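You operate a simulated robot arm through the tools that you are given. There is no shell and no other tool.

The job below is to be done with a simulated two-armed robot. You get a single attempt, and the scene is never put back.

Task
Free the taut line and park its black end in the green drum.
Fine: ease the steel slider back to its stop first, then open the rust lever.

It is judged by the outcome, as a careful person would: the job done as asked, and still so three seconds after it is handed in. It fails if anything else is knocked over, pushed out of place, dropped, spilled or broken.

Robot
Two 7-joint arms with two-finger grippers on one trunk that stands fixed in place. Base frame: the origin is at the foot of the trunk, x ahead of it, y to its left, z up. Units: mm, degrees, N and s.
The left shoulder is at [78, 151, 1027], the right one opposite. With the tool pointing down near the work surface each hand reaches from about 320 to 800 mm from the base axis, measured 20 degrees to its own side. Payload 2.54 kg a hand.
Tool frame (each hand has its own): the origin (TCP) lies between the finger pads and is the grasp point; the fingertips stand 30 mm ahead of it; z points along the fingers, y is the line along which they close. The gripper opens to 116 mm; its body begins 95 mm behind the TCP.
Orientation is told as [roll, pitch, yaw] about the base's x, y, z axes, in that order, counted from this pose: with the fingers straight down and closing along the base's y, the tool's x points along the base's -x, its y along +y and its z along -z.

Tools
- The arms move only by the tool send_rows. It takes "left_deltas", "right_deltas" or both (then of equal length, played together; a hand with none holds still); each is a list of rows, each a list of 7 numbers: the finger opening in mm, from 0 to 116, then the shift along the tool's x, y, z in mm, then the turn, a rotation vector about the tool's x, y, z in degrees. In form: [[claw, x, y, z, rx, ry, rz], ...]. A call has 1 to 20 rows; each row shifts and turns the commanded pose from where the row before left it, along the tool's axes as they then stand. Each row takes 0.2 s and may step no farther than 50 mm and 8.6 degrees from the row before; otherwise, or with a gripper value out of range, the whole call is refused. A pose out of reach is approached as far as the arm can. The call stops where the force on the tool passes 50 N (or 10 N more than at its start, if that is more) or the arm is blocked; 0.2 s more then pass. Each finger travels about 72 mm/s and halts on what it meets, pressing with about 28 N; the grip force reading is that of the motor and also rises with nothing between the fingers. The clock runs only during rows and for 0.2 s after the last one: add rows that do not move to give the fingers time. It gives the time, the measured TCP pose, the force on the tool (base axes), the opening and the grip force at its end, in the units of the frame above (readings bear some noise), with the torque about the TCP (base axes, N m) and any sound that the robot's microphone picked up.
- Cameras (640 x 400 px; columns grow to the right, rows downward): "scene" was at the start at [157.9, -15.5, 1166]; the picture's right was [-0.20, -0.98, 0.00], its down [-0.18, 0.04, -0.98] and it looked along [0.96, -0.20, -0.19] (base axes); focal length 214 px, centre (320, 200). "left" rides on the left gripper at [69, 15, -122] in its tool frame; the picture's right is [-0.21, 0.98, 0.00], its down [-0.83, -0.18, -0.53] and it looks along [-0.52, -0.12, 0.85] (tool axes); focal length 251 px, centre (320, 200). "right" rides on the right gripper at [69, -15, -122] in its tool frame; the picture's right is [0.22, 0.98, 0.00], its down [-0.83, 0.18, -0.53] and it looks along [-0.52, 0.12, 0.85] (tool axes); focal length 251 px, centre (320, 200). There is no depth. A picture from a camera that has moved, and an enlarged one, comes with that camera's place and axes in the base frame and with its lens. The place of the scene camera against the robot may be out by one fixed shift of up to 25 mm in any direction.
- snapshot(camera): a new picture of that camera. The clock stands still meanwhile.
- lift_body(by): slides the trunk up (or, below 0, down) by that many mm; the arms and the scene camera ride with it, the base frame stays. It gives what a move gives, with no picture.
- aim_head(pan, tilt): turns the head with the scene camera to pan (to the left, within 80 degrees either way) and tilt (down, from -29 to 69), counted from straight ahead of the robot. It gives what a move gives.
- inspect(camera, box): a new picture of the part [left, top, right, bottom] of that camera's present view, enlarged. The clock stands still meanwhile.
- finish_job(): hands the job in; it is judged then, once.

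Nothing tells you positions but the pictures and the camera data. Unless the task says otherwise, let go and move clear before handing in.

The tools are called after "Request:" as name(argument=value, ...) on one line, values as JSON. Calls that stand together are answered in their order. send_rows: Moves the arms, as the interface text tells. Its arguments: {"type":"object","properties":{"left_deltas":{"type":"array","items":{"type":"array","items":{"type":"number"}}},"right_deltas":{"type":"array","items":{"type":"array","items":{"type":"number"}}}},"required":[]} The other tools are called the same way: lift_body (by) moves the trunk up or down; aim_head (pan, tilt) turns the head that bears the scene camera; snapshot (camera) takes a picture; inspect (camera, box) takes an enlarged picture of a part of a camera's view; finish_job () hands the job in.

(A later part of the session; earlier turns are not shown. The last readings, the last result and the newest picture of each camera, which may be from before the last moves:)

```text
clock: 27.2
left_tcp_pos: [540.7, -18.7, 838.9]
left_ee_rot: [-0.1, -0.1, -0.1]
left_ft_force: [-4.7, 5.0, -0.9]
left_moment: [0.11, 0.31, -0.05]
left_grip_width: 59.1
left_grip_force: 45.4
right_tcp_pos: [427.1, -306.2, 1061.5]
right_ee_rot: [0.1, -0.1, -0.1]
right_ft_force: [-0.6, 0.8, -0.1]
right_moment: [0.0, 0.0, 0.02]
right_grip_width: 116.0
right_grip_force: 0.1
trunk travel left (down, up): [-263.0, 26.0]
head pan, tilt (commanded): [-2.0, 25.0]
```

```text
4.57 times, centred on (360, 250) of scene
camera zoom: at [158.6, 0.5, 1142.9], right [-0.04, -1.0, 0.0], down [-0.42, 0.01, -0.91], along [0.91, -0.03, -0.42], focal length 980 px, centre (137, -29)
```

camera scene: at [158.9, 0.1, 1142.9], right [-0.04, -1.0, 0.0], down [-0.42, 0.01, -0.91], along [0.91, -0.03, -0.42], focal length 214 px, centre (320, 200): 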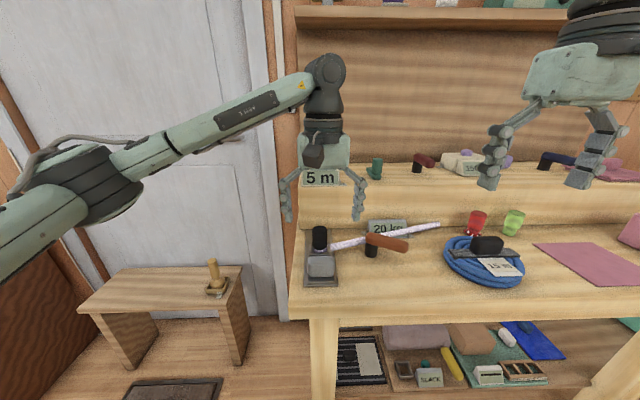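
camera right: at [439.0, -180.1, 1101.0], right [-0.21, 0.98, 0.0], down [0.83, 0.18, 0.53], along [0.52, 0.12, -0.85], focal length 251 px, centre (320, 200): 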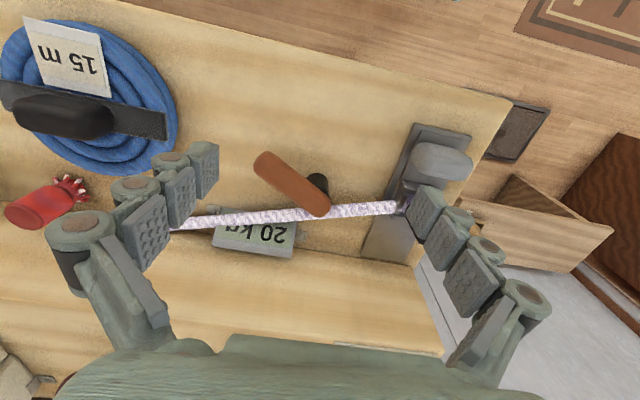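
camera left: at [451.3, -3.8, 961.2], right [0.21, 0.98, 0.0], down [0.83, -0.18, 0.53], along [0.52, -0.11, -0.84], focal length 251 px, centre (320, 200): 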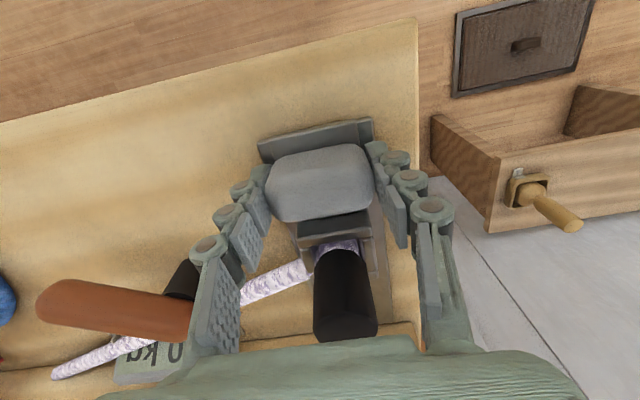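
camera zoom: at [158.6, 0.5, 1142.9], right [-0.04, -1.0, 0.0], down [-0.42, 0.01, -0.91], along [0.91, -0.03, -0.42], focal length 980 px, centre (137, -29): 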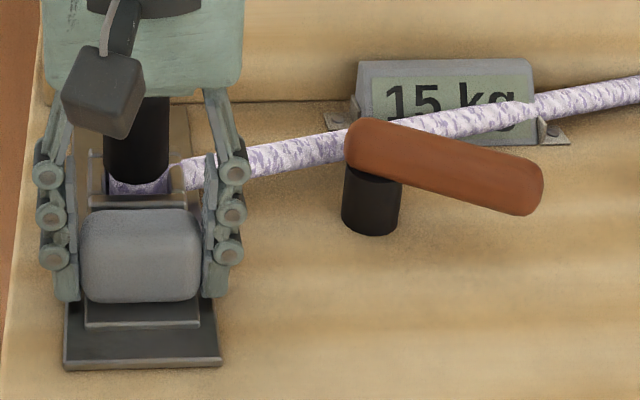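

The gauge dropped from "20 kg" to "15 kg", so this direction slackens the line and the slider goes this way. I'll keep easing it slowly toward its stop.

Request:
send_rows(left_deltas=[[50, -1.5, 0, 0, 0, 0, 0], [50, -1.5, 0, 0, 0, 0, 0], [50, -1.5, 0, 0, 0, 0, 0], [50, -1.5, 0, 0, 0, 0, 0], [50, -1.5, 0, 0, 0, 0, 0], [50, -1.5, 0, 0, 0, 0, 0], [50, -1.5, 0, 0, 0, 0, 0], [50, -1.5, 0, 0, 0, 0, 0], [50, -1.5, 0, 0, 0, 0, 0], [50, -1.5, 0, 0, 0, 0, 0], [50, 0, 0, 0, 0, 0, 0]])

Request:
inspect(camera="scene", box=[290, 210, 430, 290])

```text
clock: 29.6
left_tcp_pos: [554.7, -17.7, 839.2]
left_ee_rot: [0.2, -0.2, 0.0]
left_ft_force: [-5.8, 3.8, -0.6]
left_moment: [0.16, 0.64, -0.19]
left_grip_width: 58.9
left_grip_force: 45.4
right_tcp_pos: [428.3, -306.1, 1060.2]
right_ee_rot: [0.0, -0.1, -0.1]
right_ft_force: [-0.4, 0.5, -0.5]
right_moment: [0.0, 0.03, -0.02]
right_grip_width: 116.2
right_grip_force: 0.0
trunk travel left (down, up): [-263.0, 26.0]
head pan, tilt (commanded): [-2.0, 25.0]
```

```text
4.57 times, centred on (360, 250) of scene
camera zoom: at [158.6, 0.4, 1142.9], right [-0.04, -1.0, 0.0], down [-0.42, 0.01, -0.91], along [0.91, -0.03, -0.42], focal length 980 px, centre (137, -29)
```

zoom: 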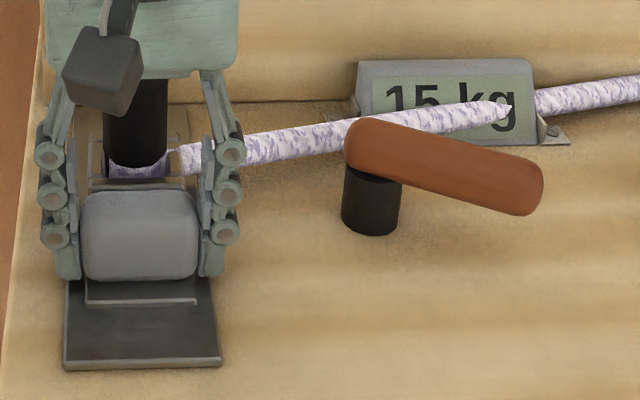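

The gauge still shows 15 kg and there is no stop yet. I'll carry on easing slowly.

Request:
send_rows(left_deltas=[[50, -1.5, 0, 0, 0, 0, 0], [50, -1.5, 0, 0, 0, 0, 0], [50, -1.5, 0, 0, 0, 0, 0], [50, -1.5, 0, 0, 0, 0, 0], [50, -1.5, 0, 0, 0, 0, 0], [50, -1.5, 0, 0, 0, 0, 0], [50, -1.5, 0, 0, 0, 0, 0], [50, -1.5, 0, 0, 0, 0, 0], [50, -1.5, 0, 0, 0, 0, 0], [50, -1.5, 0, 0, 0, 0, 0], [50, 0, 0, 0, 0, 0, 0]])

Request:
inspect(camera="scene", box=[290, 210, 450, 290])

```text
clock: 32.0
left_tcp_pos: [570.2, -17.9, 838.7]
left_ee_rot: [0.1, -0.2, -0.1]
left_ft_force: [-5.0, 4.6, -0.7]
left_moment: [0.11, 0.44, -0.18]
left_grip_width: 58.7
left_grip_force: 45.6
right_tcp_pos: [426.5, -304.8, 1061.0]
right_ee_rot: [0.0, -0.1, 0.0]
right_ft_force: [0.0, -0.5, -0.5]
right_moment: [-0.05, 0.02, -0.01]
right_grip_width: 115.7
right_grip_force: 0.0
trunk travel left (down, up): [-263.0, 26.0]
head pan, tilt (commanded): [-2.0, 25.0]
```

```text
4.00 times, centred on (370, 250) of scene
camera zoom: at [158.7, 0.5, 1142.9], right [-0.04, -1.0, 0.0], down [-0.42, 0.01, -0.91], along [0.91, -0.03, -0.42], focal length 858 px, centre (120, 0)
```

zoom: 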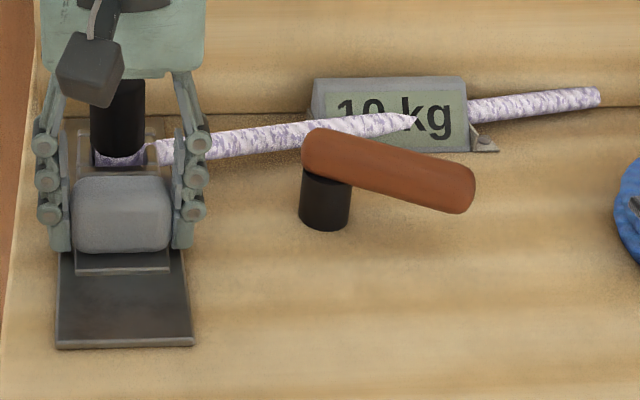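

The gauge now reads 10 kg and the carriage continues to slide freely. I'll keep easing with the same slow steps.

Request:
send_rows(left_deltas=[[50, -1.5, 0, 0, 0, 0, 0], [50, -1.5, 0, 0, 0, 0, 0], [50, -1.5, 0, 0, 0, 0, 0], [50, -1.5, 0, 0, 0, 0, 0], [50, -1.5, 0, 0, 0, 0, 0], [50, -1.5, 0, 0, 0, 0, 0], [50, -1.5, 0, 0, 0, 0, 0], [50, -1.5, 0, 0, 0, 0, 0], [50, -1.5, 0, 0, 0, 0, 0], [50, -1.5, 0, 0, 0, 0, 0], [50, 0, 0, 0, 0, 0, 0]])

Request:
snapshot(camera="scene")

Request:
inspect(camera="scene", box=[290, 210, 450, 290])

Request:
snapshot(camera="left")

```text
clock: 34.4
left_tcp_pos: [585.6, -18.3, 837.8]
left_ee_rot: [-0.1, -0.1, 0.0]
left_ft_force: [-4.5, 6.5, 1.4]
left_moment: [0.21, 0.61, -0.17]
left_grip_width: 59.0
left_grip_force: 44.9
right_tcp_pos: [427.4, -305.3, 1060.7]
right_ee_rot: [0.0, 0.0, -0.1]
right_ft_force: [-0.7, -0.4, 0.2]
right_moment: [0.03, -0.02, 0.01]
right_grip_width: 115.9
right_grip_force: 0.0
trunk travel left (down, up): [-263.0, 26.0]
head pan, tilt (commanded): [-2.0, 25.0]
```

```text
taken
camera scene: at [158.5, 0.6, 1142.9], right [-0.04, -1.0, 0.0], down [-0.42, 0.01, -0.91], along [0.91, -0.03, -0.42], focal length 214 px, centre (320, 200)
```

scene: 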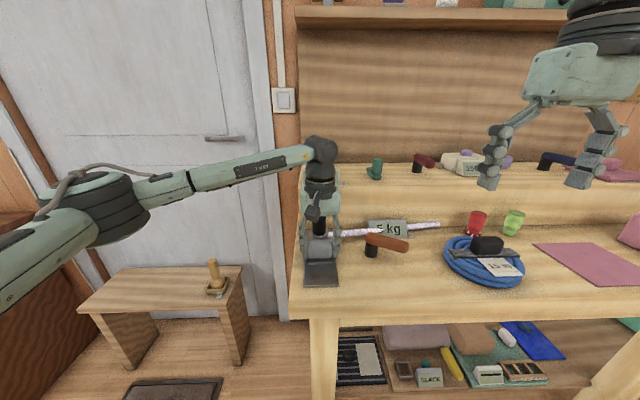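

```text
4.00 times, centred on (370, 250) of scene
camera zoom: at [158.5, 0.6, 1142.9], right [-0.04, -1.0, 0.0], down [-0.42, 0.01, -0.91], along [0.91, -0.03, -0.42], focal length 858 px, centre (120, 0)
```

zoom: 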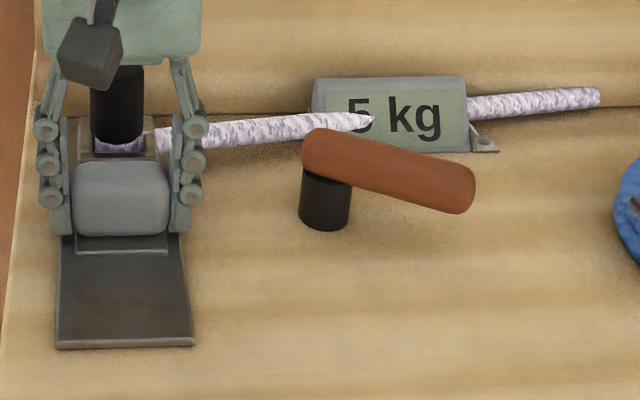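

```text
taken
camera left: at [517.4, -3.8, 961.2], right [0.21, 0.98, 0.0], down [0.82, -0.18, 0.54], along [0.52, -0.11, -0.84], focal length 251 px, centre (320, 200)
```

left: 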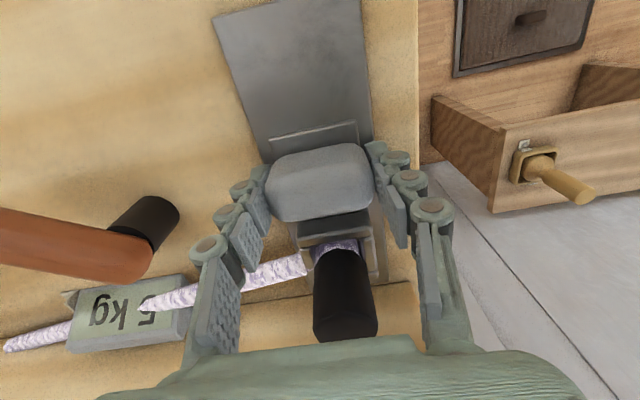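

The gauge reads 5 kg and the carriage is close to the step now. I'll continue even more gently until the stop shows up as a rise in force.

Request:
send_rows(left_deltas=[[50, -1, 0, 0, 0, 0, 0], [50, -1, 0, 0, 0, 0, 0], [50, -1, 0, 0, 0, 0, 0], [50, -1, 0, 0, 0, 0, 0], [50, -1, 0, 0, 0, 0, 0], [50, -1, 0, 0, 0, 0, 0], [50, -1, 0, 0, 0, 0, 0], [50, -1, 0, 0, 0, 0, 0], [50, -1, 0, 0, 0, 0, 0], [50, -1, 0, 0, 0, 0, 0], [50, 0, 0, 0, 0, 0, 0]])

Request:
inspect(camera="scene", box=[290, 200, 450, 290])

```text
clock: 36.8
left_tcp_pos: [595.2, -19.1, 838.3]
left_ee_rot: [0.0, 0.0, 0.0]
left_ft_force: [-4.9, 2.8, -0.6]
left_moment: [0.13, 0.45, 0.04]
left_grip_width: 59.1
left_grip_force: 44.7
right_tcp_pos: [427.2, -305.5, 1062.0]
right_ee_rot: [0.0, -0.2, -0.1]
right_ft_force: [-0.2, 0.2, 0.8]
right_moment: [-0.05, -0.01, -0.03]
right_grip_width: 115.9
right_grip_force: 0.0
trunk travel left (down, up): [-263.0, 26.0]
head pan, tilt (commanded): [-2.0, 25.0]
```

```text
4.00 times, centred on (370, 245) of scene
camera zoom: at [158.6, 0.3, 1142.9], right [-0.04, -1.0, 0.0], down [-0.42, 0.01, -0.91], along [0.91, -0.03, -0.42], focal length 858 px, centre (120, 20)
```

zoom: 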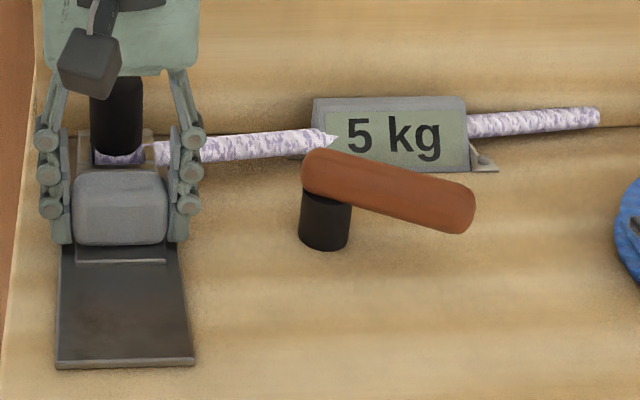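

Request:
send_rows(left_deltas=[[50, -1, 0, 0, 0, 0, 0], [50, -1, 0, 0, 0, 0, 0], [50, -1, 0, 0, 0, 0, 0], [50, -1, 0, 0, 0, 0, 0], [50, -1, 0, 0, 0, 0, 0], [50, -1, 0, 0, 0, 0, 0], [50, -1, 0, 0, 0, 0, 0], [50, -1, 0, 0, 0, 0, 0], [50, 0, 0, 0, 0, 0, 0]])

Request:
inspect(camera="scene", box=[290, 200, 450, 290])

Request:
inspect(camera="left", box=[220, 180, 420, 380])

```text
clock: 38.8
left_tcp_pos: [602.1, -17.9, 837.3]
left_ee_rot: [0.1, -0.1, -0.1]
left_ft_force: [-5.2, 3.3, -2.9]
left_moment: [0.1, 0.44, -0.08]
left_grip_width: 58.8
left_grip_force: 44.8
right_tcp_pos: [427.4, -306.4, 1061.5]
right_ee_rot: [0.1, 0.0, -0.1]
right_ft_force: [-0.4, 0.0, -0.3]
right_moment: [0.01, -0.01, 0.02]
right_grip_width: 116.0
right_grip_force: 0.0
trunk travel left (down, up): [-263.0, 26.0]
head pan, tilt (commanded): [-2.0, 25.0]
```

```text
4.00 times, centred on (370, 245) of scene
camera zoom: at [158.8, 0.3, 1142.9], right [-0.04, -1.0, 0.0], down [-0.42, 0.01, -0.91], along [0.91, -0.03, -0.42], focal length 858 px, centre (120, 20)
```

zoom: 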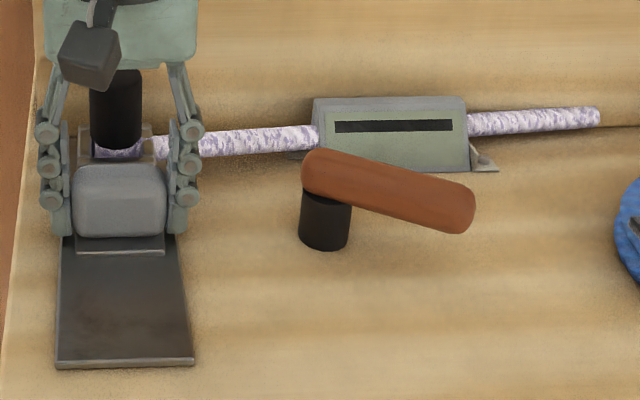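

```text
2.00 times, centred on (320, 280) of left
camera zoom: at [535.0, -3.8, 961.3], right [0.21, 0.98, 0.0], down [0.83, -0.18, 0.53], along [0.52, -0.11, -0.85], focal length 503 px, centre (320, 40)
```

zoom: 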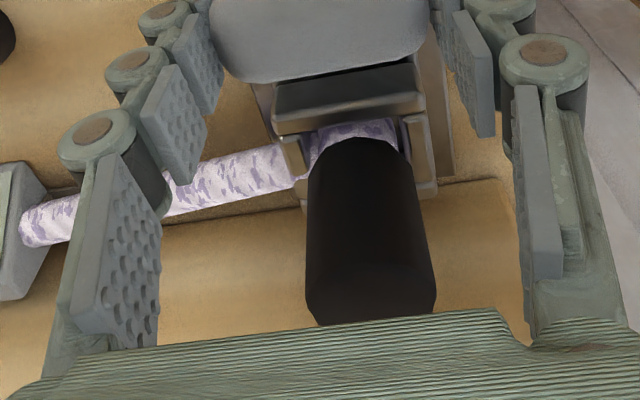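

The gauge now shows a dash, meaning no load. The task says all the way to the stop, so I'll keep easing until the force rises.

Request:
send_rows(left_deltas=[[50, -1, 0, 0, 0, 0, 0], [50, -1, 0, 0, 0, 0, 0], [50, -1, 0, 0, 0, 0, 0], [50, -1, 0, 0, 0, 0, 0], [50, -1, 0, 0, 0, 0, 0], [50, 0, 0, 0, 0, 0, 0]])

Request:
send_rows(left_deltas=[[50, -1, 0, 0, 0, 0, 0], [50, -1, 0, 0, 0, 0, 0], [50, -1, 0, 0, 0, 0, 0], [50, -1, 0, 0, 0, 0, 0], [50, 0, 0, 0, 0, 0, 0]])

Request:
inspect(camera="scene", box=[290, 200, 450, 290])

```text
clock: 40.2
left_tcp_pos: [606.9, -17.7, 837.7]
left_ee_rot: [0.0, 0.0, -0.1]
left_ft_force: [-13.4, 4.3, -4.3]
left_moment: [0.0, 0.25, 0.12]
left_grip_width: 58.9
left_grip_force: 44.9
right_tcp_pos: [425.8, -305.4, 1061.8]
right_ee_rot: [0.0, -0.1, -0.1]
right_ft_force: [-0.1, 0.3, -0.1]
right_moment: [0.03, -0.01, 0.01]
right_grip_width: 115.8
right_grip_force: 0.1
trunk travel left (down, up): [-263.0, 26.0]
head pan, tilt (commanded): [-2.0, 25.0]
```

```text
clock: 41.4
left_tcp_pos: [607.7, -17.3, 837.2]
left_ee_rot: [0.3, 0.4, -0.2]
left_ft_force: [-38.7, 6.8, -8.7]
left_moment: [0.16, 0.52, 0.17]
left_grip_width: 58.9
left_grip_force: 44.6
right_tcp_pos: [426.7, -304.4, 1060.6]
right_ee_rot: [0.0, -0.2, -0.1]
right_ft_force: [0.0, 0.4, -0.5]
right_moment: [0.03, -0.01, -0.04]
right_grip_width: 116.0
right_grip_force: 0.0
trunk travel left (down, up): [-263.0, 26.0]
head pan, tilt (commanded): [-2.0, 25.0]
```

```text
4.00 times, centred on (370, 245) of scene
camera zoom: at [156.6, 0.6, 1143.2], right [-0.04, -1.0, 0.0], down [-0.42, 0.01, -0.91], along [0.91, -0.03, -0.42], focal length 858 px, centre (120, 20)
```

zoom: 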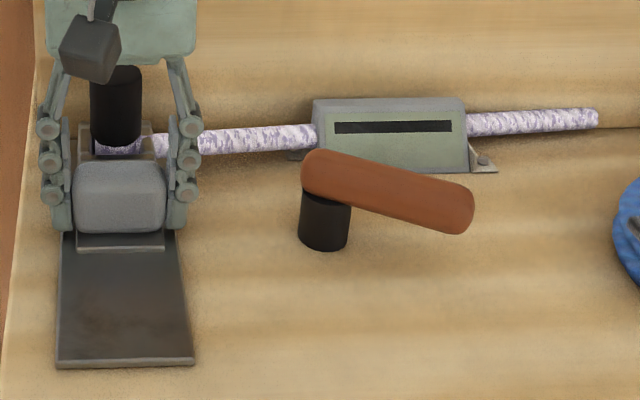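

The stop is found at x≈607, with force climbing and no further motion, and the gauge reads a dash. I'll relax the push, open the fingers, lift the left hand straight up and check that the slider stays put.

Request:
send_rows(left_deltas=[[50, 2, 0, 0, 0, 0, 0], [50, 1.5, 0, 0, 0, 0, 0], [50, 0, 0, 0, 0, 0, 0]])

Request:
send_rows(left_deltas=[[60, 0, 0, 0, 0, 0, 0], [70, 0, 0, 0, 0, 0, 0], [84, 0, 0, 0, 0, 0, 0], [84, 0, 0, 0, 0, 0, 0]])

Request:
inspect(camera="scene", box=[290, 200, 450, 290])

```text
clock: 42.2
left_tcp_pos: [608.1, -18.2, 839.0]
left_ee_rot: [0.0, 0.1, 0.0]
left_ft_force: [-19.1, 3.5, -8.4]
left_moment: [0.13, 1.36, -0.07]
left_grip_width: 58.9
left_grip_force: 44.9
right_tcp_pos: [427.2, -305.3, 1061.1]
right_ee_rot: [0.0, -0.2, -0.1]
right_ft_force: [0.4, 0.5, -0.3]
right_moment: [0.0, -0.03, 0.04]
right_grip_width: 116.0
right_grip_force: 0.0
trunk travel left (down, up): [-263.0, 26.0]
head pan, tilt (commanded): [-2.0, 25.0]
```

```text
clock: 43.2
left_tcp_pos: [609.9, -18.0, 837.5]
left_ee_rot: [0.1, 0.0, 0.0]
left_ft_force: [0.4, -0.4, 0.0]
left_moment: [0.02, 0.01, 0.0]
left_grip_width: 84.0
left_grip_force: 0.1
right_tcp_pos: [427.8, -306.1, 1060.2]
right_ee_rot: [0.0, 0.0, -0.1]
right_ft_force: [0.5, 0.3, -0.2]
right_moment: [-0.03, 0.02, -0.03]
right_grip_width: 115.8
right_grip_force: 0.1
trunk travel left (down, up): [-263.0, 26.0]
head pan, tilt (commanded): [-2.0, 25.0]
```

```text
4.00 times, centred on (370, 245) of scene
camera zoom: at [158.9, 0.1, 1142.9], right [-0.04, -1.0, 0.0], down [-0.42, 0.01, -0.91], along [0.91, -0.03, -0.42], focal length 858 px, centre (120, 20)
```

zoom: 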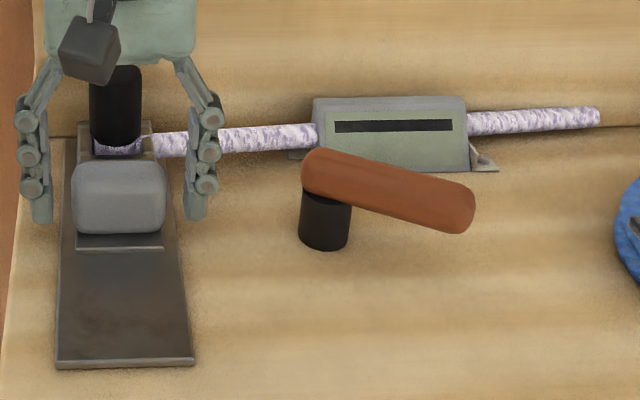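

The slider stays at its stop after release. I'll lift the left hand clear and move it aside, then bring the right hand's camera over the rust lever.

Request:
send_rows(left_deltas=[[90, 0, 0, -30, 0, 0, 0], [90, 0, 0, -40, 0, 0, 0], [90, 0, 0, -40, 0, 0, 0], [90, 0, 0, -40, 0, 0, 0], [90, 40, 30, -10, 0, 0, 0], [90, 40, 40, 0, 0, 0, 0], [90, 30, 40, 0, 0, 0, 0], [90, 20, 40, 0, 0, 0, 0], [90, 0, 30, 0, 0, 0, 0]])

Request:
send_rows(right_deltas=[[116, -22, 26, 30, 0, 0, 0], [116, -22, 26, 30, 0, 0, 0], [116, -22, 26, 20, 0, 0, 0], [116, -22, 26, 0, 0, 0, 0], [116, 0, 0, 0, 0, 0, 0]])

Request:
snapshot(camera="right")

Request:
snapshot(camera="scene")

```text
refused: row 5 steps farther than a row can; nothing moved
```

```text
clock: 44.4
left_tcp_pos: [609.3, -18.0, 837.9]
left_ee_rot: [0.1, 0.0, 0.0]
left_ft_force: [0.0, 0.5, 0.7]
left_moment: [-0.03, -0.02, 0.01]
left_grip_width: 84.0
left_grip_force: 0.1
right_tcp_pos: [516.1, -200.5, 980.4]
right_ee_rot: [0.0, -0.2, -0.1]
right_ft_force: [-0.5, 0.5, -0.5]
right_moment: [-0.01, 0.0, 0.04]
right_grip_width: 116.3
right_grip_force: 0.0
trunk travel left (down, up): [-263.0, 26.0]
head pan, tilt (commanded): [-2.0, 25.0]
```

```text
taken
camera right: at [445.8, -215.5, 1103.9], right [-0.21, 0.98, 0.0], down [0.83, 0.18, 0.53], along [0.52, 0.11, -0.84], focal length 251 px, centre (320, 200)
```

right: 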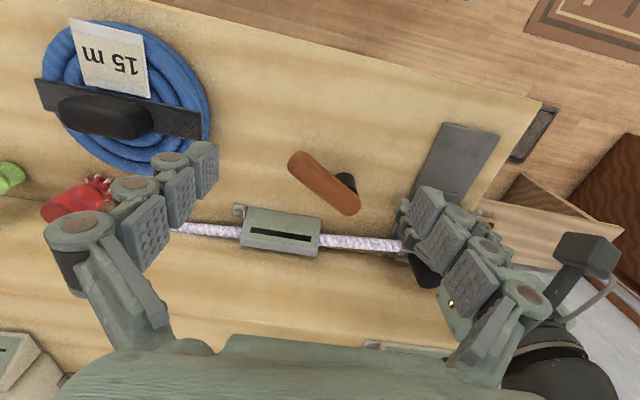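

```text
taken
camera scene: at [158.9, 0.2, 1142.9], right [-0.04, -1.0, 0.0], down [-0.42, 0.01, -0.91], along [0.91, -0.03, -0.42], focal length 214 px, centre (320, 200)
```

scene: 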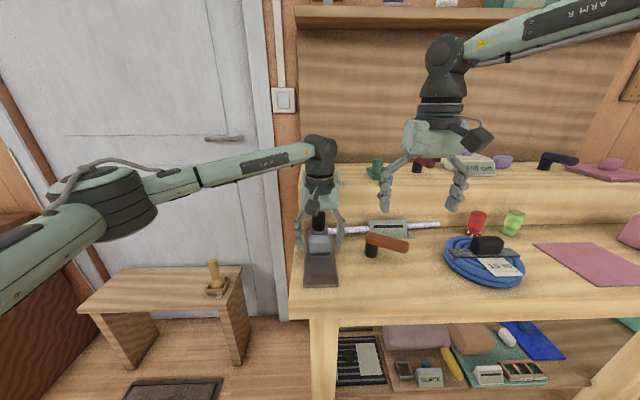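

The left lift was refused because one step was too long, and the right hand has already moved in. I'll redo the left lift with shorter steps.

Request:
send_rows(left_deltas=[[90, 0, 0, -30, 0, 0, 0], [90, 0, 0, -40, 0, 0, 0], [90, 0, 0, -40, 0, 0, 0], [90, 0, 0, -40, 0, 0, 0], [90, 20, 35, 0, 0, 0, 0], [90, 25, 40, 0, 0, 0, 0], [90, 25, 40, 0, 0, 0, 0], [90, 25, 40, 0, 0, 0, 0], [90, 25, 40, 0, 0, 0, 0]])

Request:
inspect(camera="right", box=[260, 120, 480, 290])

Request:
inspect(camera="scene", box=[355, 215, 425, 265])

Request:
inspect(camera="scene", box=[290, 200, 450, 290])

```text
clock: 46.4
left_tcp_pos: [488.8, 175.7, 988.8]
left_ee_rot: [0.0, -0.2, -0.1]
left_ft_force: [-0.5, -0.5, 0.7]
left_moment: [-0.04, -0.04, 0.02]
left_grip_width: 89.8
left_grip_force: 0.0
right_tcp_pos: [514.6, -201.3, 982.3]
right_ee_rot: [-0.1, -0.1, -0.1]
right_ft_force: [0.5, 1.0, 0.2]
right_moment: [0.02, -0.04, 0.01]
right_grip_width: 115.8
right_grip_force: 0.1
trunk travel left (down, up): [-263.0, 26.0]
head pan, tilt (commanded): [-2.0, 25.0]
```

```text
2.35 times, centred on (370, 205) of right
camera zoom: at [445.2, -215.7, 1104.3], right [-0.21, 0.98, 0.0], down [0.83, 0.18, 0.53], along [0.52, 0.11, -0.84], focal length 592 px, centre (202, 188)
```

zoom: 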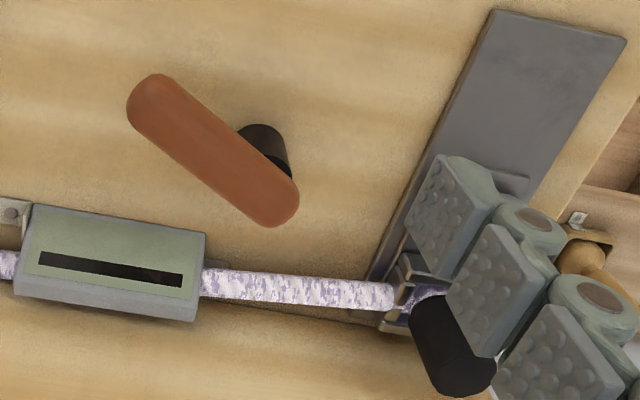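

```text
8.00 times, centred on (390, 240) of scene
camera zoom: at [158.6, 0.3, 1143.0], right [-0.04, -1.0, 0.0], down [-0.42, 0.01, -0.91], along [0.91, -0.03, -0.42], focal length 1716 px, centre (-240, -120)
```

zoom: 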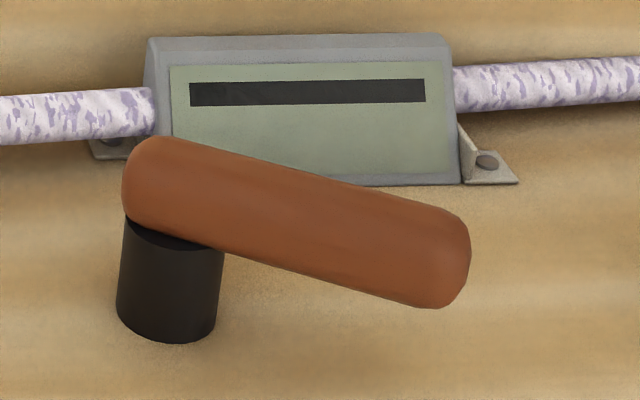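

```text
4.00 times, centred on (370, 245) of scene
camera zoom: at [158.6, 0.3, 1143.0], right [-0.04, -1.0, 0.0], down [-0.42, 0.01, -0.91], along [0.91, -0.03, -0.42], focal length 858 px, centre (120, 20)
```

zoom: 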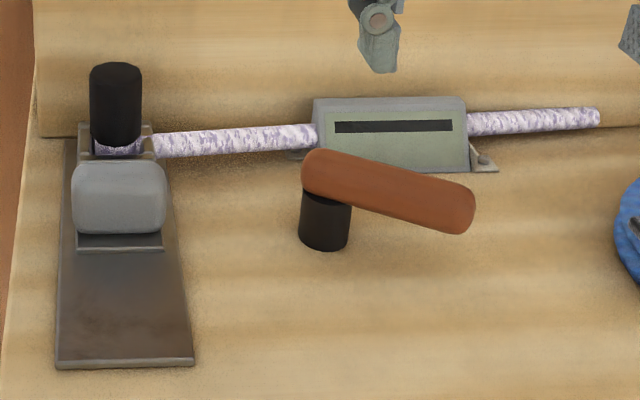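

The handle runs from its pivot near (605, -144) to its tip near (560, -215) at about z=847. I'll turn the right gripper square to the handle, hover above it and look again before gripping.

Request:
send_rows(right_deltas=[[80, -26, -1, 15, 0, 0, 0], [80, -26, -1, 15, 0, 0, 0], [80, 0, 0, 0, 0, 0, -7.2], [80, 0, 0, 0, 0, 0, -7.2], [80, 0, 0, 0, 0, 0, -7.2], [80, 0, 0, 0, 0, 0, -7.2], [80, 0, 0, 0, 0, 0, -7.2], [80, 0, 0, 0, 0, 0, -7.2], [80, 0, 0, 0, 0, 0, -7.2], [80, 0, 0, 0, 0, 0, -7.2], [80, 0, 0, 0, 0, 0, 0]])

Request:
snapshot(camera="right")

Request:
snapshot(camera="scene")

```text
clock: 48.8
left_tcp_pos: [489.1, 176.6, 988.6]
left_ee_rot: [0.1, 0.0, -0.1]
left_ft_force: [0.5, 0.8, 0.3]
left_moment: [0.01, -0.04, 0.01]
left_grip_width: 89.9
left_grip_force: 0.0
right_tcp_pos: [488.7, -143.8, 946.7]
right_ee_rot: [-0.4, 0.0, 56.9]
right_ft_force: [-0.9, 0.3, 0.4]
right_moment: [0.02, 0.02, 0.01]
right_grip_width: 80.0
right_grip_force: 0.1
right hand out of reach, approached as far as the arm can: row 8, 9, 10
trunk travel left (down, up): [-263.0, 26.0]
head pan, tilt (commanded): [-2.0, 25.0]
```

```text
taken
camera right: at [462.8, -208.0, 1070.3], right [-0.94, 0.35, -0.01], down [0.29, 0.79, 0.53], along [0.19, 0.5, -0.85], focal length 251 px, centre (320, 200)
```

right: 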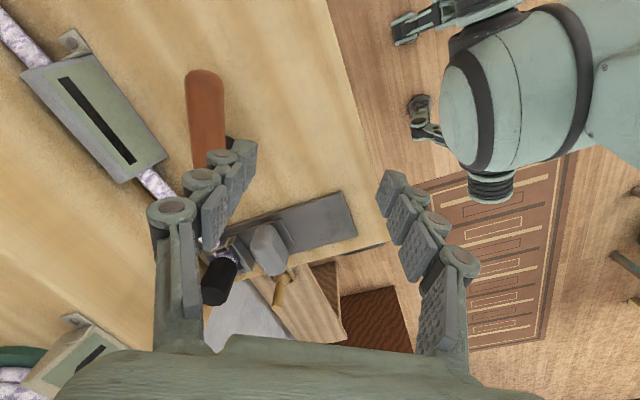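

```text
taken
camera scene: at [159.0, 0.1, 1142.8], right [-0.04, -1.0, 0.0], down [-0.42, 0.01, -0.91], along [0.91, -0.03, -0.42], focal length 214 px, centre (320, 200)
```

scene: 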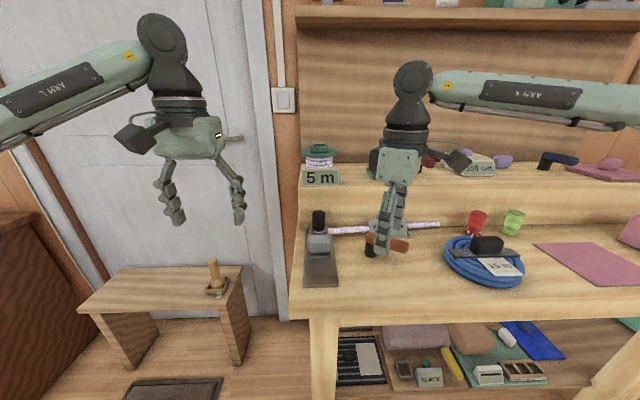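

The right wrist can't reach a yaw of 57° here; the arm drifted and nothing was touched. I'll turn back, then use the open fingers as a loose fork around the handle at a smaller yaw.

Request:
send_rows(right_deltas=[[80, 0, 0, 0, 0, 0, 7.2], [80, 0, 0, 0, 0, 0, 7.2], [80, 0, 0, 0, 0, 0, 7.2], [80, 0, 0, 0, 0, 0, 7.2], [80, 0, 0, 0, 0, 0, 0]])

Request:
snapshot(camera="right")

```text
clock: 50.0
left_tcp_pos: [488.8, 176.8, 989.0]
left_ee_rot: [0.1, 0.0, 0.0]
left_ft_force: [0.6, 0.0, 0.0]
left_moment: [0.0, -0.03, 0.02]
left_grip_width: 90.0
left_grip_force: 0.0
right_tcp_pos: [489.5, -143.6, 947.3]
right_ee_rot: [0.0, -0.1, 28.6]
right_ft_force: [0.1, -0.1, 0.4]
right_moment: [0.01, 0.0, -0.06]
right_grip_width: 79.9
right_grip_force: 0.1
trunk travel left (down, up): [-263.0, 26.0]
head pan, tilt (commanded): [-2.0, 25.0]
```

```text
taken
camera right: at [435.1, -189.0, 1070.1], right [-0.66, 0.75, 0.0], down [0.64, 0.55, 0.53], along [0.4, 0.35, -0.85], focal length 251 px, centre (320, 200)
```

right: 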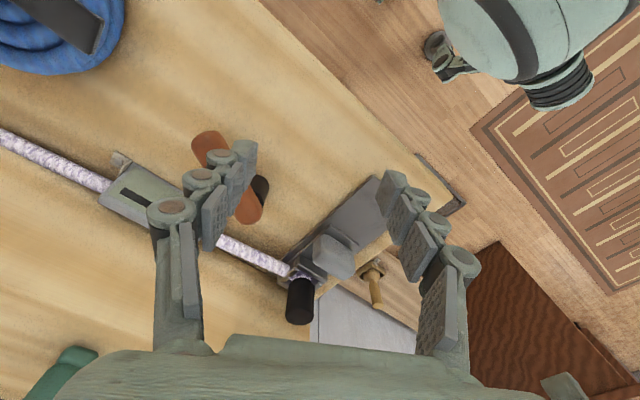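

Request:
send_rows(right_deltas=[[70, -13.2, -29.8, 0, 0, 0, 0], [70, -13.2, -29.8, 0, 0, 0, 0], [70, -13.2, -29.8, 15, 0, 0, 0], [70, 0, 0, 0, 0, 0, 0]])

Request:
snapshot(camera="right")

Request:
inspect(camera="right", box=[200, 100, 440, 250])

```text
clock: 51.0
left_tcp_pos: [488.9, 175.8, 987.9]
left_ee_rot: [0.1, 0.0, 0.1]
left_ft_force: [-0.2, -0.4, -0.1]
left_moment: [0.02, -0.01, 0.02]
left_grip_width: 90.2
left_grip_force: 0.0
right_tcp_pos: [565.7, -203.4, 932.7]
right_ee_rot: [0.0, 0.0, 28.7]
right_ft_force: [0.4, -0.4, 0.5]
right_moment: [0.0, -0.03, -0.03]
right_grip_width: 69.9
right_grip_force: 0.0
trunk travel left (down, up): [-263.0, 26.0]
head pan, tilt (commanded): [-2.0, 25.0]
```

```text
taken
camera right: at [512.6, -248.4, 1055.6], right [-0.66, 0.75, 0.0], down [0.64, 0.56, 0.53], along [0.4, 0.35, -0.84], focal length 251 px, centre (320, 200)
```

right: 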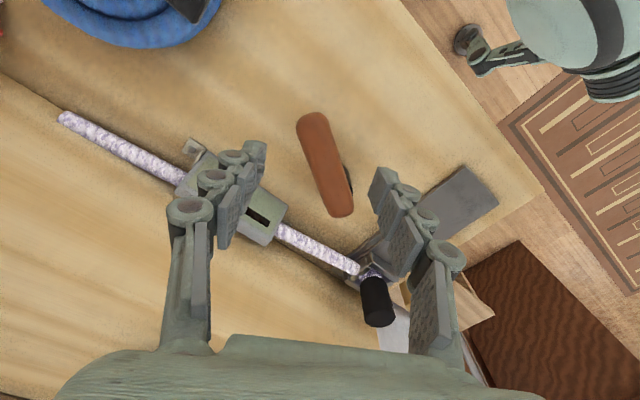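

```text
2.67 times, centred on (320, 175) of right
camera zoom: at [512.6, -248.4, 1055.6], right [-0.66, 0.75, 0.0], down [0.64, 0.56, 0.53], along [0.4, 0.35, -0.84], focal length 670 px, centre (320, 267)
```

zoom: 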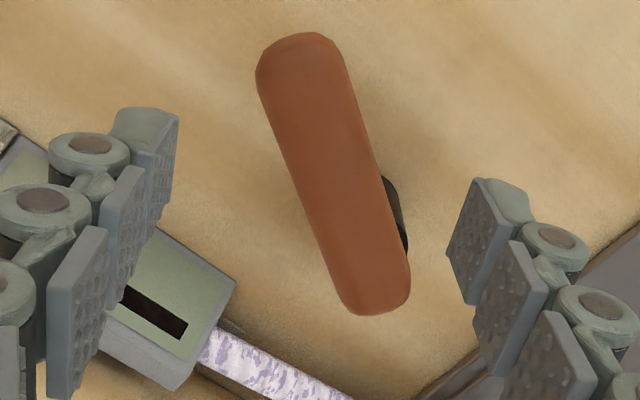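

The hand is right over the handle axis, about 76 mm from the pivot, and the handle fits between the fingers. I'll descend so the open fingers straddle it.

Request:
send_rows(right_deltas=[[70, 0, 0, 30, 0, 0, 0], [70, 0, 0, 30, 0, 0, 0], [70, 0, 0, 20, 0, 0, 0], [60, 0, 0, 0, 0, 0, 0], [52, 0, 0, 0, 0, 0, 0], [52, 0, 0, 0, 0, 0, 0]])

Request:
snapshot(camera="right")

Request:
inspect(camera="scene", box=[340, 200, 440, 270])

```text
clock: 52.4
left_tcp_pos: [488.8, 175.4, 988.2]
left_ee_rot: [0.2, 0.1, 0.0]
left_ft_force: [-0.1, -0.3, -0.6]
left_moment: [0.02, -0.01, -0.03]
left_grip_width: 90.1
left_grip_force: 0.1
right_tcp_pos: [566.9, -203.3, 852.9]
right_ee_rot: [0.0, 0.0, 28.8]
right_ft_force: [-0.3, 0.5, -0.4]
right_moment: [0.01, -0.02, -0.01]
right_grip_width: 52.0
right_grip_force: 0.0
trunk travel left (down, up): [-263.0, 26.0]
head pan, tilt (commanded): [-2.0, 25.0]
```

```text
taken
camera right: at [512.9, -248.3, 975.8], right [-0.66, 0.75, 0.0], down [0.64, 0.56, 0.53], along [0.4, 0.35, -0.85], focal length 251 px, centre (320, 200)
```

right: 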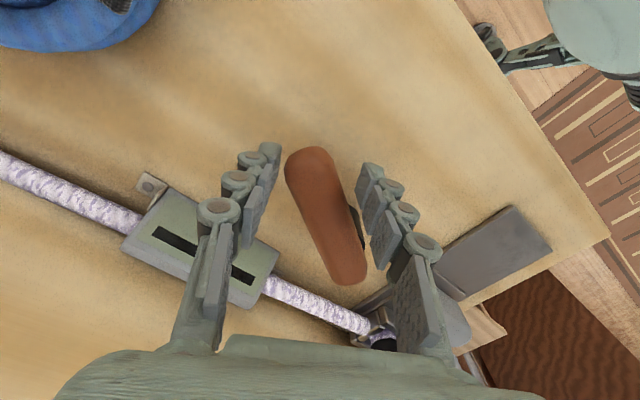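

```text
5.71 times, centred on (390, 235) of scene
camera zoom: at [158.9, 0.1, 1142.8], right [-0.04, -1.0, 0.0], down [-0.42, 0.01, -0.91], along [0.91, -0.03, -0.42], focal length 1226 px, centre (-80, 0)
```

zoom: 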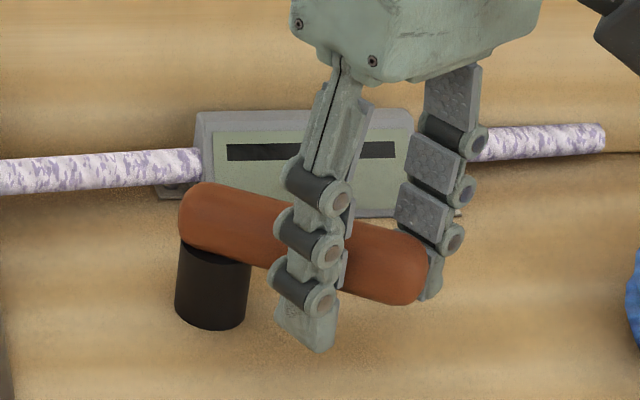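

The fingers straddle the handle cleanly. I'll swing gently toward the robot first and watch the force to see whether the lever opens that way.

Request:
send_rows(right_deltas=[[48, 1.5, 2.6, 0, 0, 0, 0], [46, 1.5, 2.6, 0, 0, 0, 0], [46, 1.5, 2.6, 0, 0, 0, 0], [46, 1.5, 2.6, 0, 0, 0, 0]])

Request:
inspect(camera="right", box=[200, 120, 440, 320])

```text
clock: 53.4
left_tcp_pos: [488.0, 175.7, 988.5]
left_ee_rot: [0.1, 0.0, 0.1]
left_ft_force: [0.5, 0.0, 0.8]
left_moment: [-0.02, 0.01, 0.03]
left_grip_width: 90.2
left_grip_force: 0.0
right_tcp_pos: [556.6, -197.0, 853.0]
right_ee_rot: [0.0, 0.0, 28.8]
right_ft_force: [2.3, -5.3, -0.4]
right_moment: [-0.15, -0.04, 0.05]
right_grip_width: 50.4
right_grip_force: 2.9
trunk travel left (down, up): [-263.0, 26.0]
head pan, tilt (commanded): [-2.0, 25.0]
```

```text
2.00 times, centred on (320, 220) of right
camera zoom: at [502.2, -242.3, 975.0], right [-0.66, 0.75, 0.0], down [0.64, 0.56, 0.53], along [0.4, 0.35, -0.85], focal length 503 px, centre (320, 160)
```

zoom: 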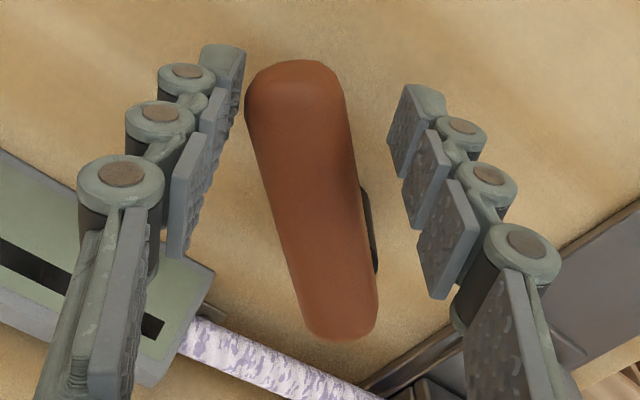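

The lever turned about 7° toward the robot with only about 6 N. I'll keep swinging it along its arc in this direction.

Request:
send_rows(right_deltas=[[46, 2, 4.9, 0, 0, 0, 4], [46, 2, 4.9, 0, 0, 0, 4], [46, 2, 4.9, 0, 0, 0, 4], [46, 2, 4.9, 0, 0, 0, 4], [46, 0, 0, 0, 0, 0, 0]])

Request:
snapshot(camera="right")

Request:
inspect(camera="scene", box=[290, 200, 450, 290])

```text
clock: 54.6
left_tcp_pos: [489.2, 176.5, 988.9]
left_ee_rot: [0.0, 0.0, 0.0]
left_ft_force: [0.2, -0.4, -0.4]
left_moment: [0.02, 0.01, -0.01]
left_grip_width: 90.0
left_grip_force: 0.2
right_tcp_pos: [540.9, -180.9, 853.2]
right_ee_rot: [0.2, 0.1, 12.6]
right_ft_force: [3.0, -2.4, 1.8]
right_moment: [-0.09, -0.04, 0.06]
right_grip_width: 48.7
right_grip_force: 2.1
trunk travel left (down, up): [-263.0, 26.0]
head pan, tilt (commanded): [-2.0, 25.0]
```

```text
taken
camera right: at [476.7, -210.1, 975.2], right [-0.42, 0.91, 0.0], down [0.77, 0.36, 0.53], along [0.48, 0.23, -0.85], focal length 251 px, centre (320, 200)
```

right: 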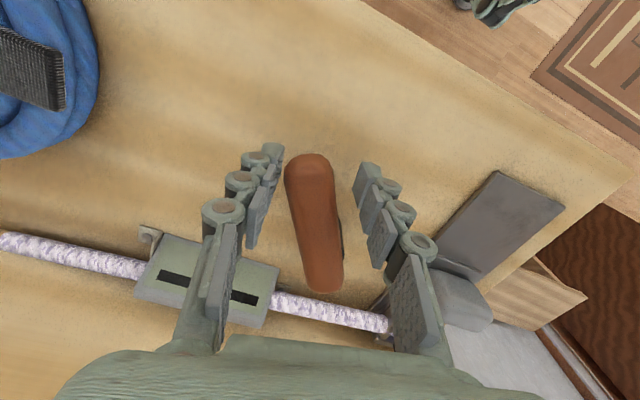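

```text
4.00 times, centred on (370, 245) of scene
camera zoom: at [158.9, -0.1, 1142.9], right [-0.04, -1.0, 0.0], down [-0.42, 0.02, -0.91], along [0.91, -0.03, -0.42], focal length 858 px, centre (120, 20)
```

zoom: 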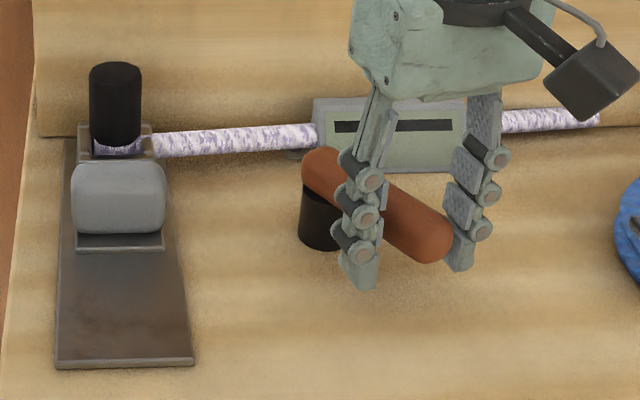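

The lever keeps turning easily, now about 25° round. I'll continue along the arc.

Request:
send_rows(right_deltas=[[46, 1.8, 5.1, 0, 0, 0, 4], [46, 1.8, 5.1, 0, 0, 0, 4], [46, 1.8, 5.1, 0, 0, 0, 4], [46, 1.8, 5.1, 0, 0, 0, 4], [46, 1.8, 5.1, 0, 0, 0, 4], [46, 0, 0, 0, 0, 0, 0]])

Request:
snapshot(camera="right")

Request:
inspect(camera="scene", box=[290, 200, 450, 290])

```text
clock: 56.0
left_tcp_pos: [489.3, 175.5, 988.7]
left_ee_rot: [0.2, 0.0, 0.0]
left_ft_force: [-0.1, 0.4, -0.2]
left_moment: [-0.02, -0.01, 0.02]
left_grip_width: 90.2
left_grip_force: 0.1
right_tcp_pos: [528.9, -156.6, 852.5]
right_ee_rot: [0.1, 0.0, -7.3]
right_ft_force: [-3.4, -4.7, -1.3]
right_moment: [-0.04, 0.07, -0.02]
right_grip_width: 49.5
right_grip_force: 2.9
trunk travel left (down, up): [-263.0, 26.0]
head pan, tilt (commanded): [-2.0, 25.0]
```

```text
taken
camera right: at [458.8, -161.8, 975.0], right [-0.09, 1.0, 0.0], down [0.84, 0.07, 0.53], along [0.53, 0.05, -0.85], focal length 251 px, centre (320, 200)
```

right: 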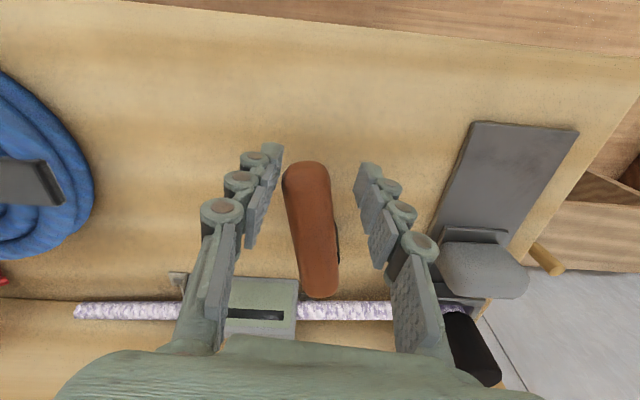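

```text
4.00 times, centred on (370, 245) of scene
camera zoom: at [158.7, -0.3, 1142.9], right [-0.04, -1.0, 0.0], down [-0.42, 0.02, -0.91], along [0.91, -0.03, -0.42], focal length 858 px, centre (120, 20)
```

zoom: 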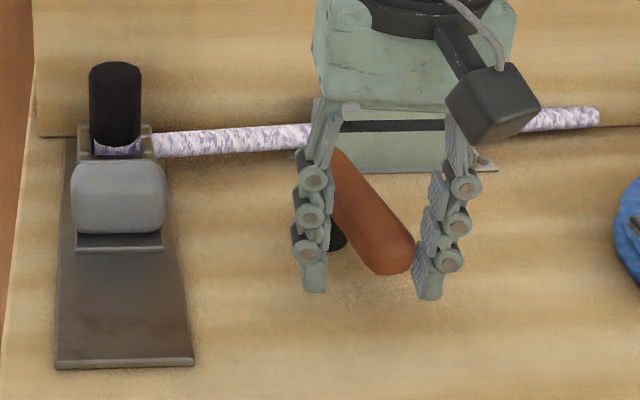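

The lever is about 45° round with no stop yet, and the gauge is still at a dash. I'll continue.

Request:
send_rows(right_deltas=[[46, 1.8, 5.1, 0, 0, 0, 4], [46, 1.8, 5.1, 0, 0, 0, 4], [46, 1.8, 5.1, 0, 0, 0, 4], [46, 1.8, 5.1, 0, 0, 0, 4], [46, 1.8, 5.1, 0, 0, 0, 4], [46, 0, 0, 0, 0, 0, 0]])

Request:
snapshot(camera="right")

Request:
inspect(camera="scene", box=[290, 200, 450, 290])

```text
clock: 57.4
left_tcp_pos: [489.3, 173.5, 989.1]
left_ee_rot: [0.2, 0.0, 0.0]
left_ft_force: [-0.2, 0.1, -0.5]
left_moment: [0.01, 0.02, 0.03]
left_grip_width: 90.0
left_grip_force: 0.0
right_tcp_pos: [528.6, -133.7, 850.3]
right_ee_rot: [-0.4, 0.1, -27.5]
right_ft_force: [-0.4, -29.4, -2.5]
right_moment: [-0.35, -0.04, 0.33]
right_grip_width: 62.8
right_grip_force: 12.6
trunk travel left (down, up): [-263.0, 26.0]
head pan, tilt (commanded): [-2.0, 25.0]
```

```text
taken
camera right: at [459.6, -113.8, 973.9], right [0.26, 0.97, 0.0], down [0.82, -0.22, 0.53], along [0.51, -0.14, -0.85], focal length 251 px, centre (320, 200)
```

right: 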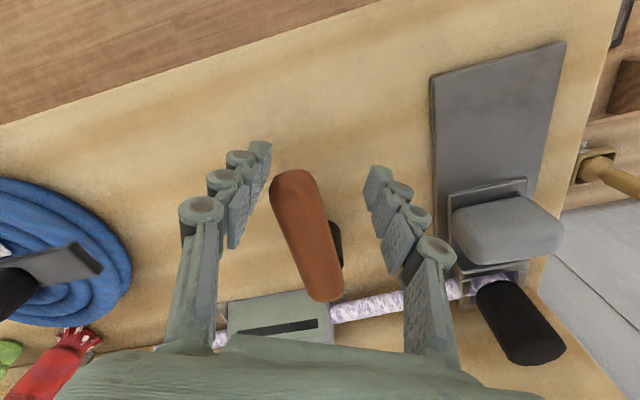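

```text
4.00 times, centred on (370, 245) of scene
camera zoom: at [159.0, -2.2, 1142.8], right [-0.04, -1.0, 0.0], down [-0.42, 0.02, -0.91], along [0.91, -0.03, -0.42], focal length 858 px, centre (120, 20)
```

zoom: 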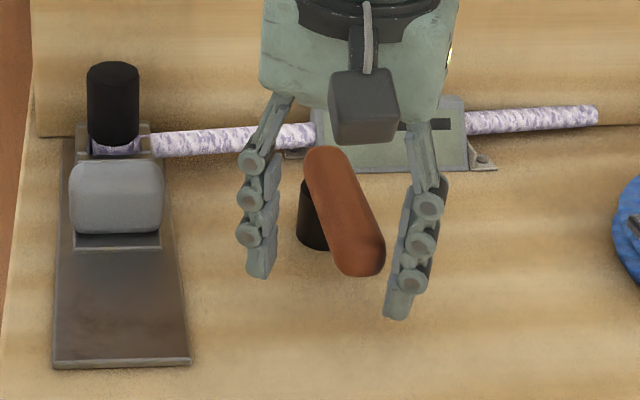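

At about 57° the force jumped to 29 N while the handle points straight at the robot, so this looks like the lever's end stop. I'll relax the push and see whether the lever stays there.

Request:
send_rows(right_deltas=[[70, 0, -5, 0, 0, 0, 0], [70, 0, -5, 0, 0, 0, 0], [70, 0, 0, 0, 0, 0, 0]])

Request:
snapshot(camera="right")

Request:
inspect(camera="scene", box=[290, 200, 450, 290])

```text
clock: 58.2
left_tcp_pos: [489.5, 176.2, 988.3]
left_ee_rot: [0.1, 0.0, 0.0]
left_ft_force: [-0.9, -1.1, 0.4]
left_moment: [-0.01, 0.01, -0.02]
left_grip_width: 90.0
left_grip_force: 0.1
right_tcp_pos: [524.3, -138.0, 852.9]
right_ee_rot: [0.1, 0.1, -27.2]
right_ft_force: [0.0, 0.3, -0.5]
right_moment: [-0.03, 0.01, 0.03]
right_grip_width: 70.0
right_grip_force: 0.1
trunk travel left (down, up): [-263.0, 26.0]
head pan, tilt (commanded): [-2.0, 25.0]
```

```text
taken
camera right: at [454.8, -119.7, 975.7], right [0.26, 0.97, 0.0], down [0.82, -0.22, 0.53], along [0.52, -0.14, -0.84], focal length 251 px, centre (320, 200)
```

right: 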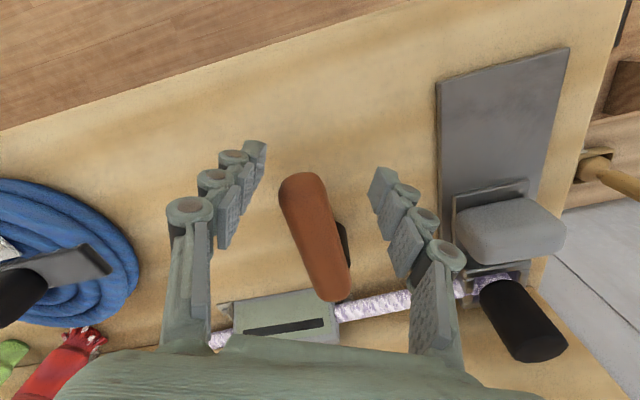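

```text
4.00 times, centred on (370, 245) of scene
camera zoom: at [158.9, 0.1, 1142.9], right [-0.04, -1.0, 0.0], down [-0.42, 0.01, -0.91], along [0.91, -0.03, -0.42], focal length 858 px, centre (120, 20)
```

zoom: 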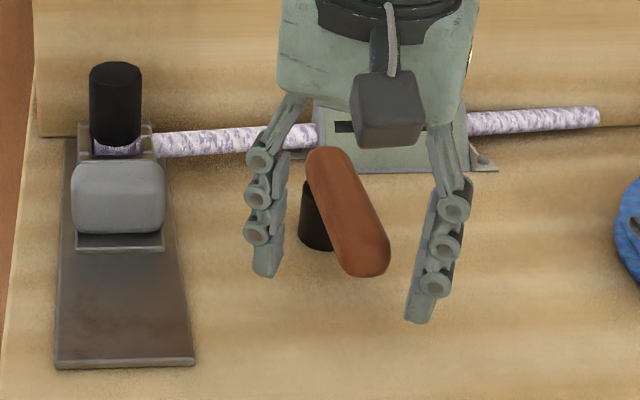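

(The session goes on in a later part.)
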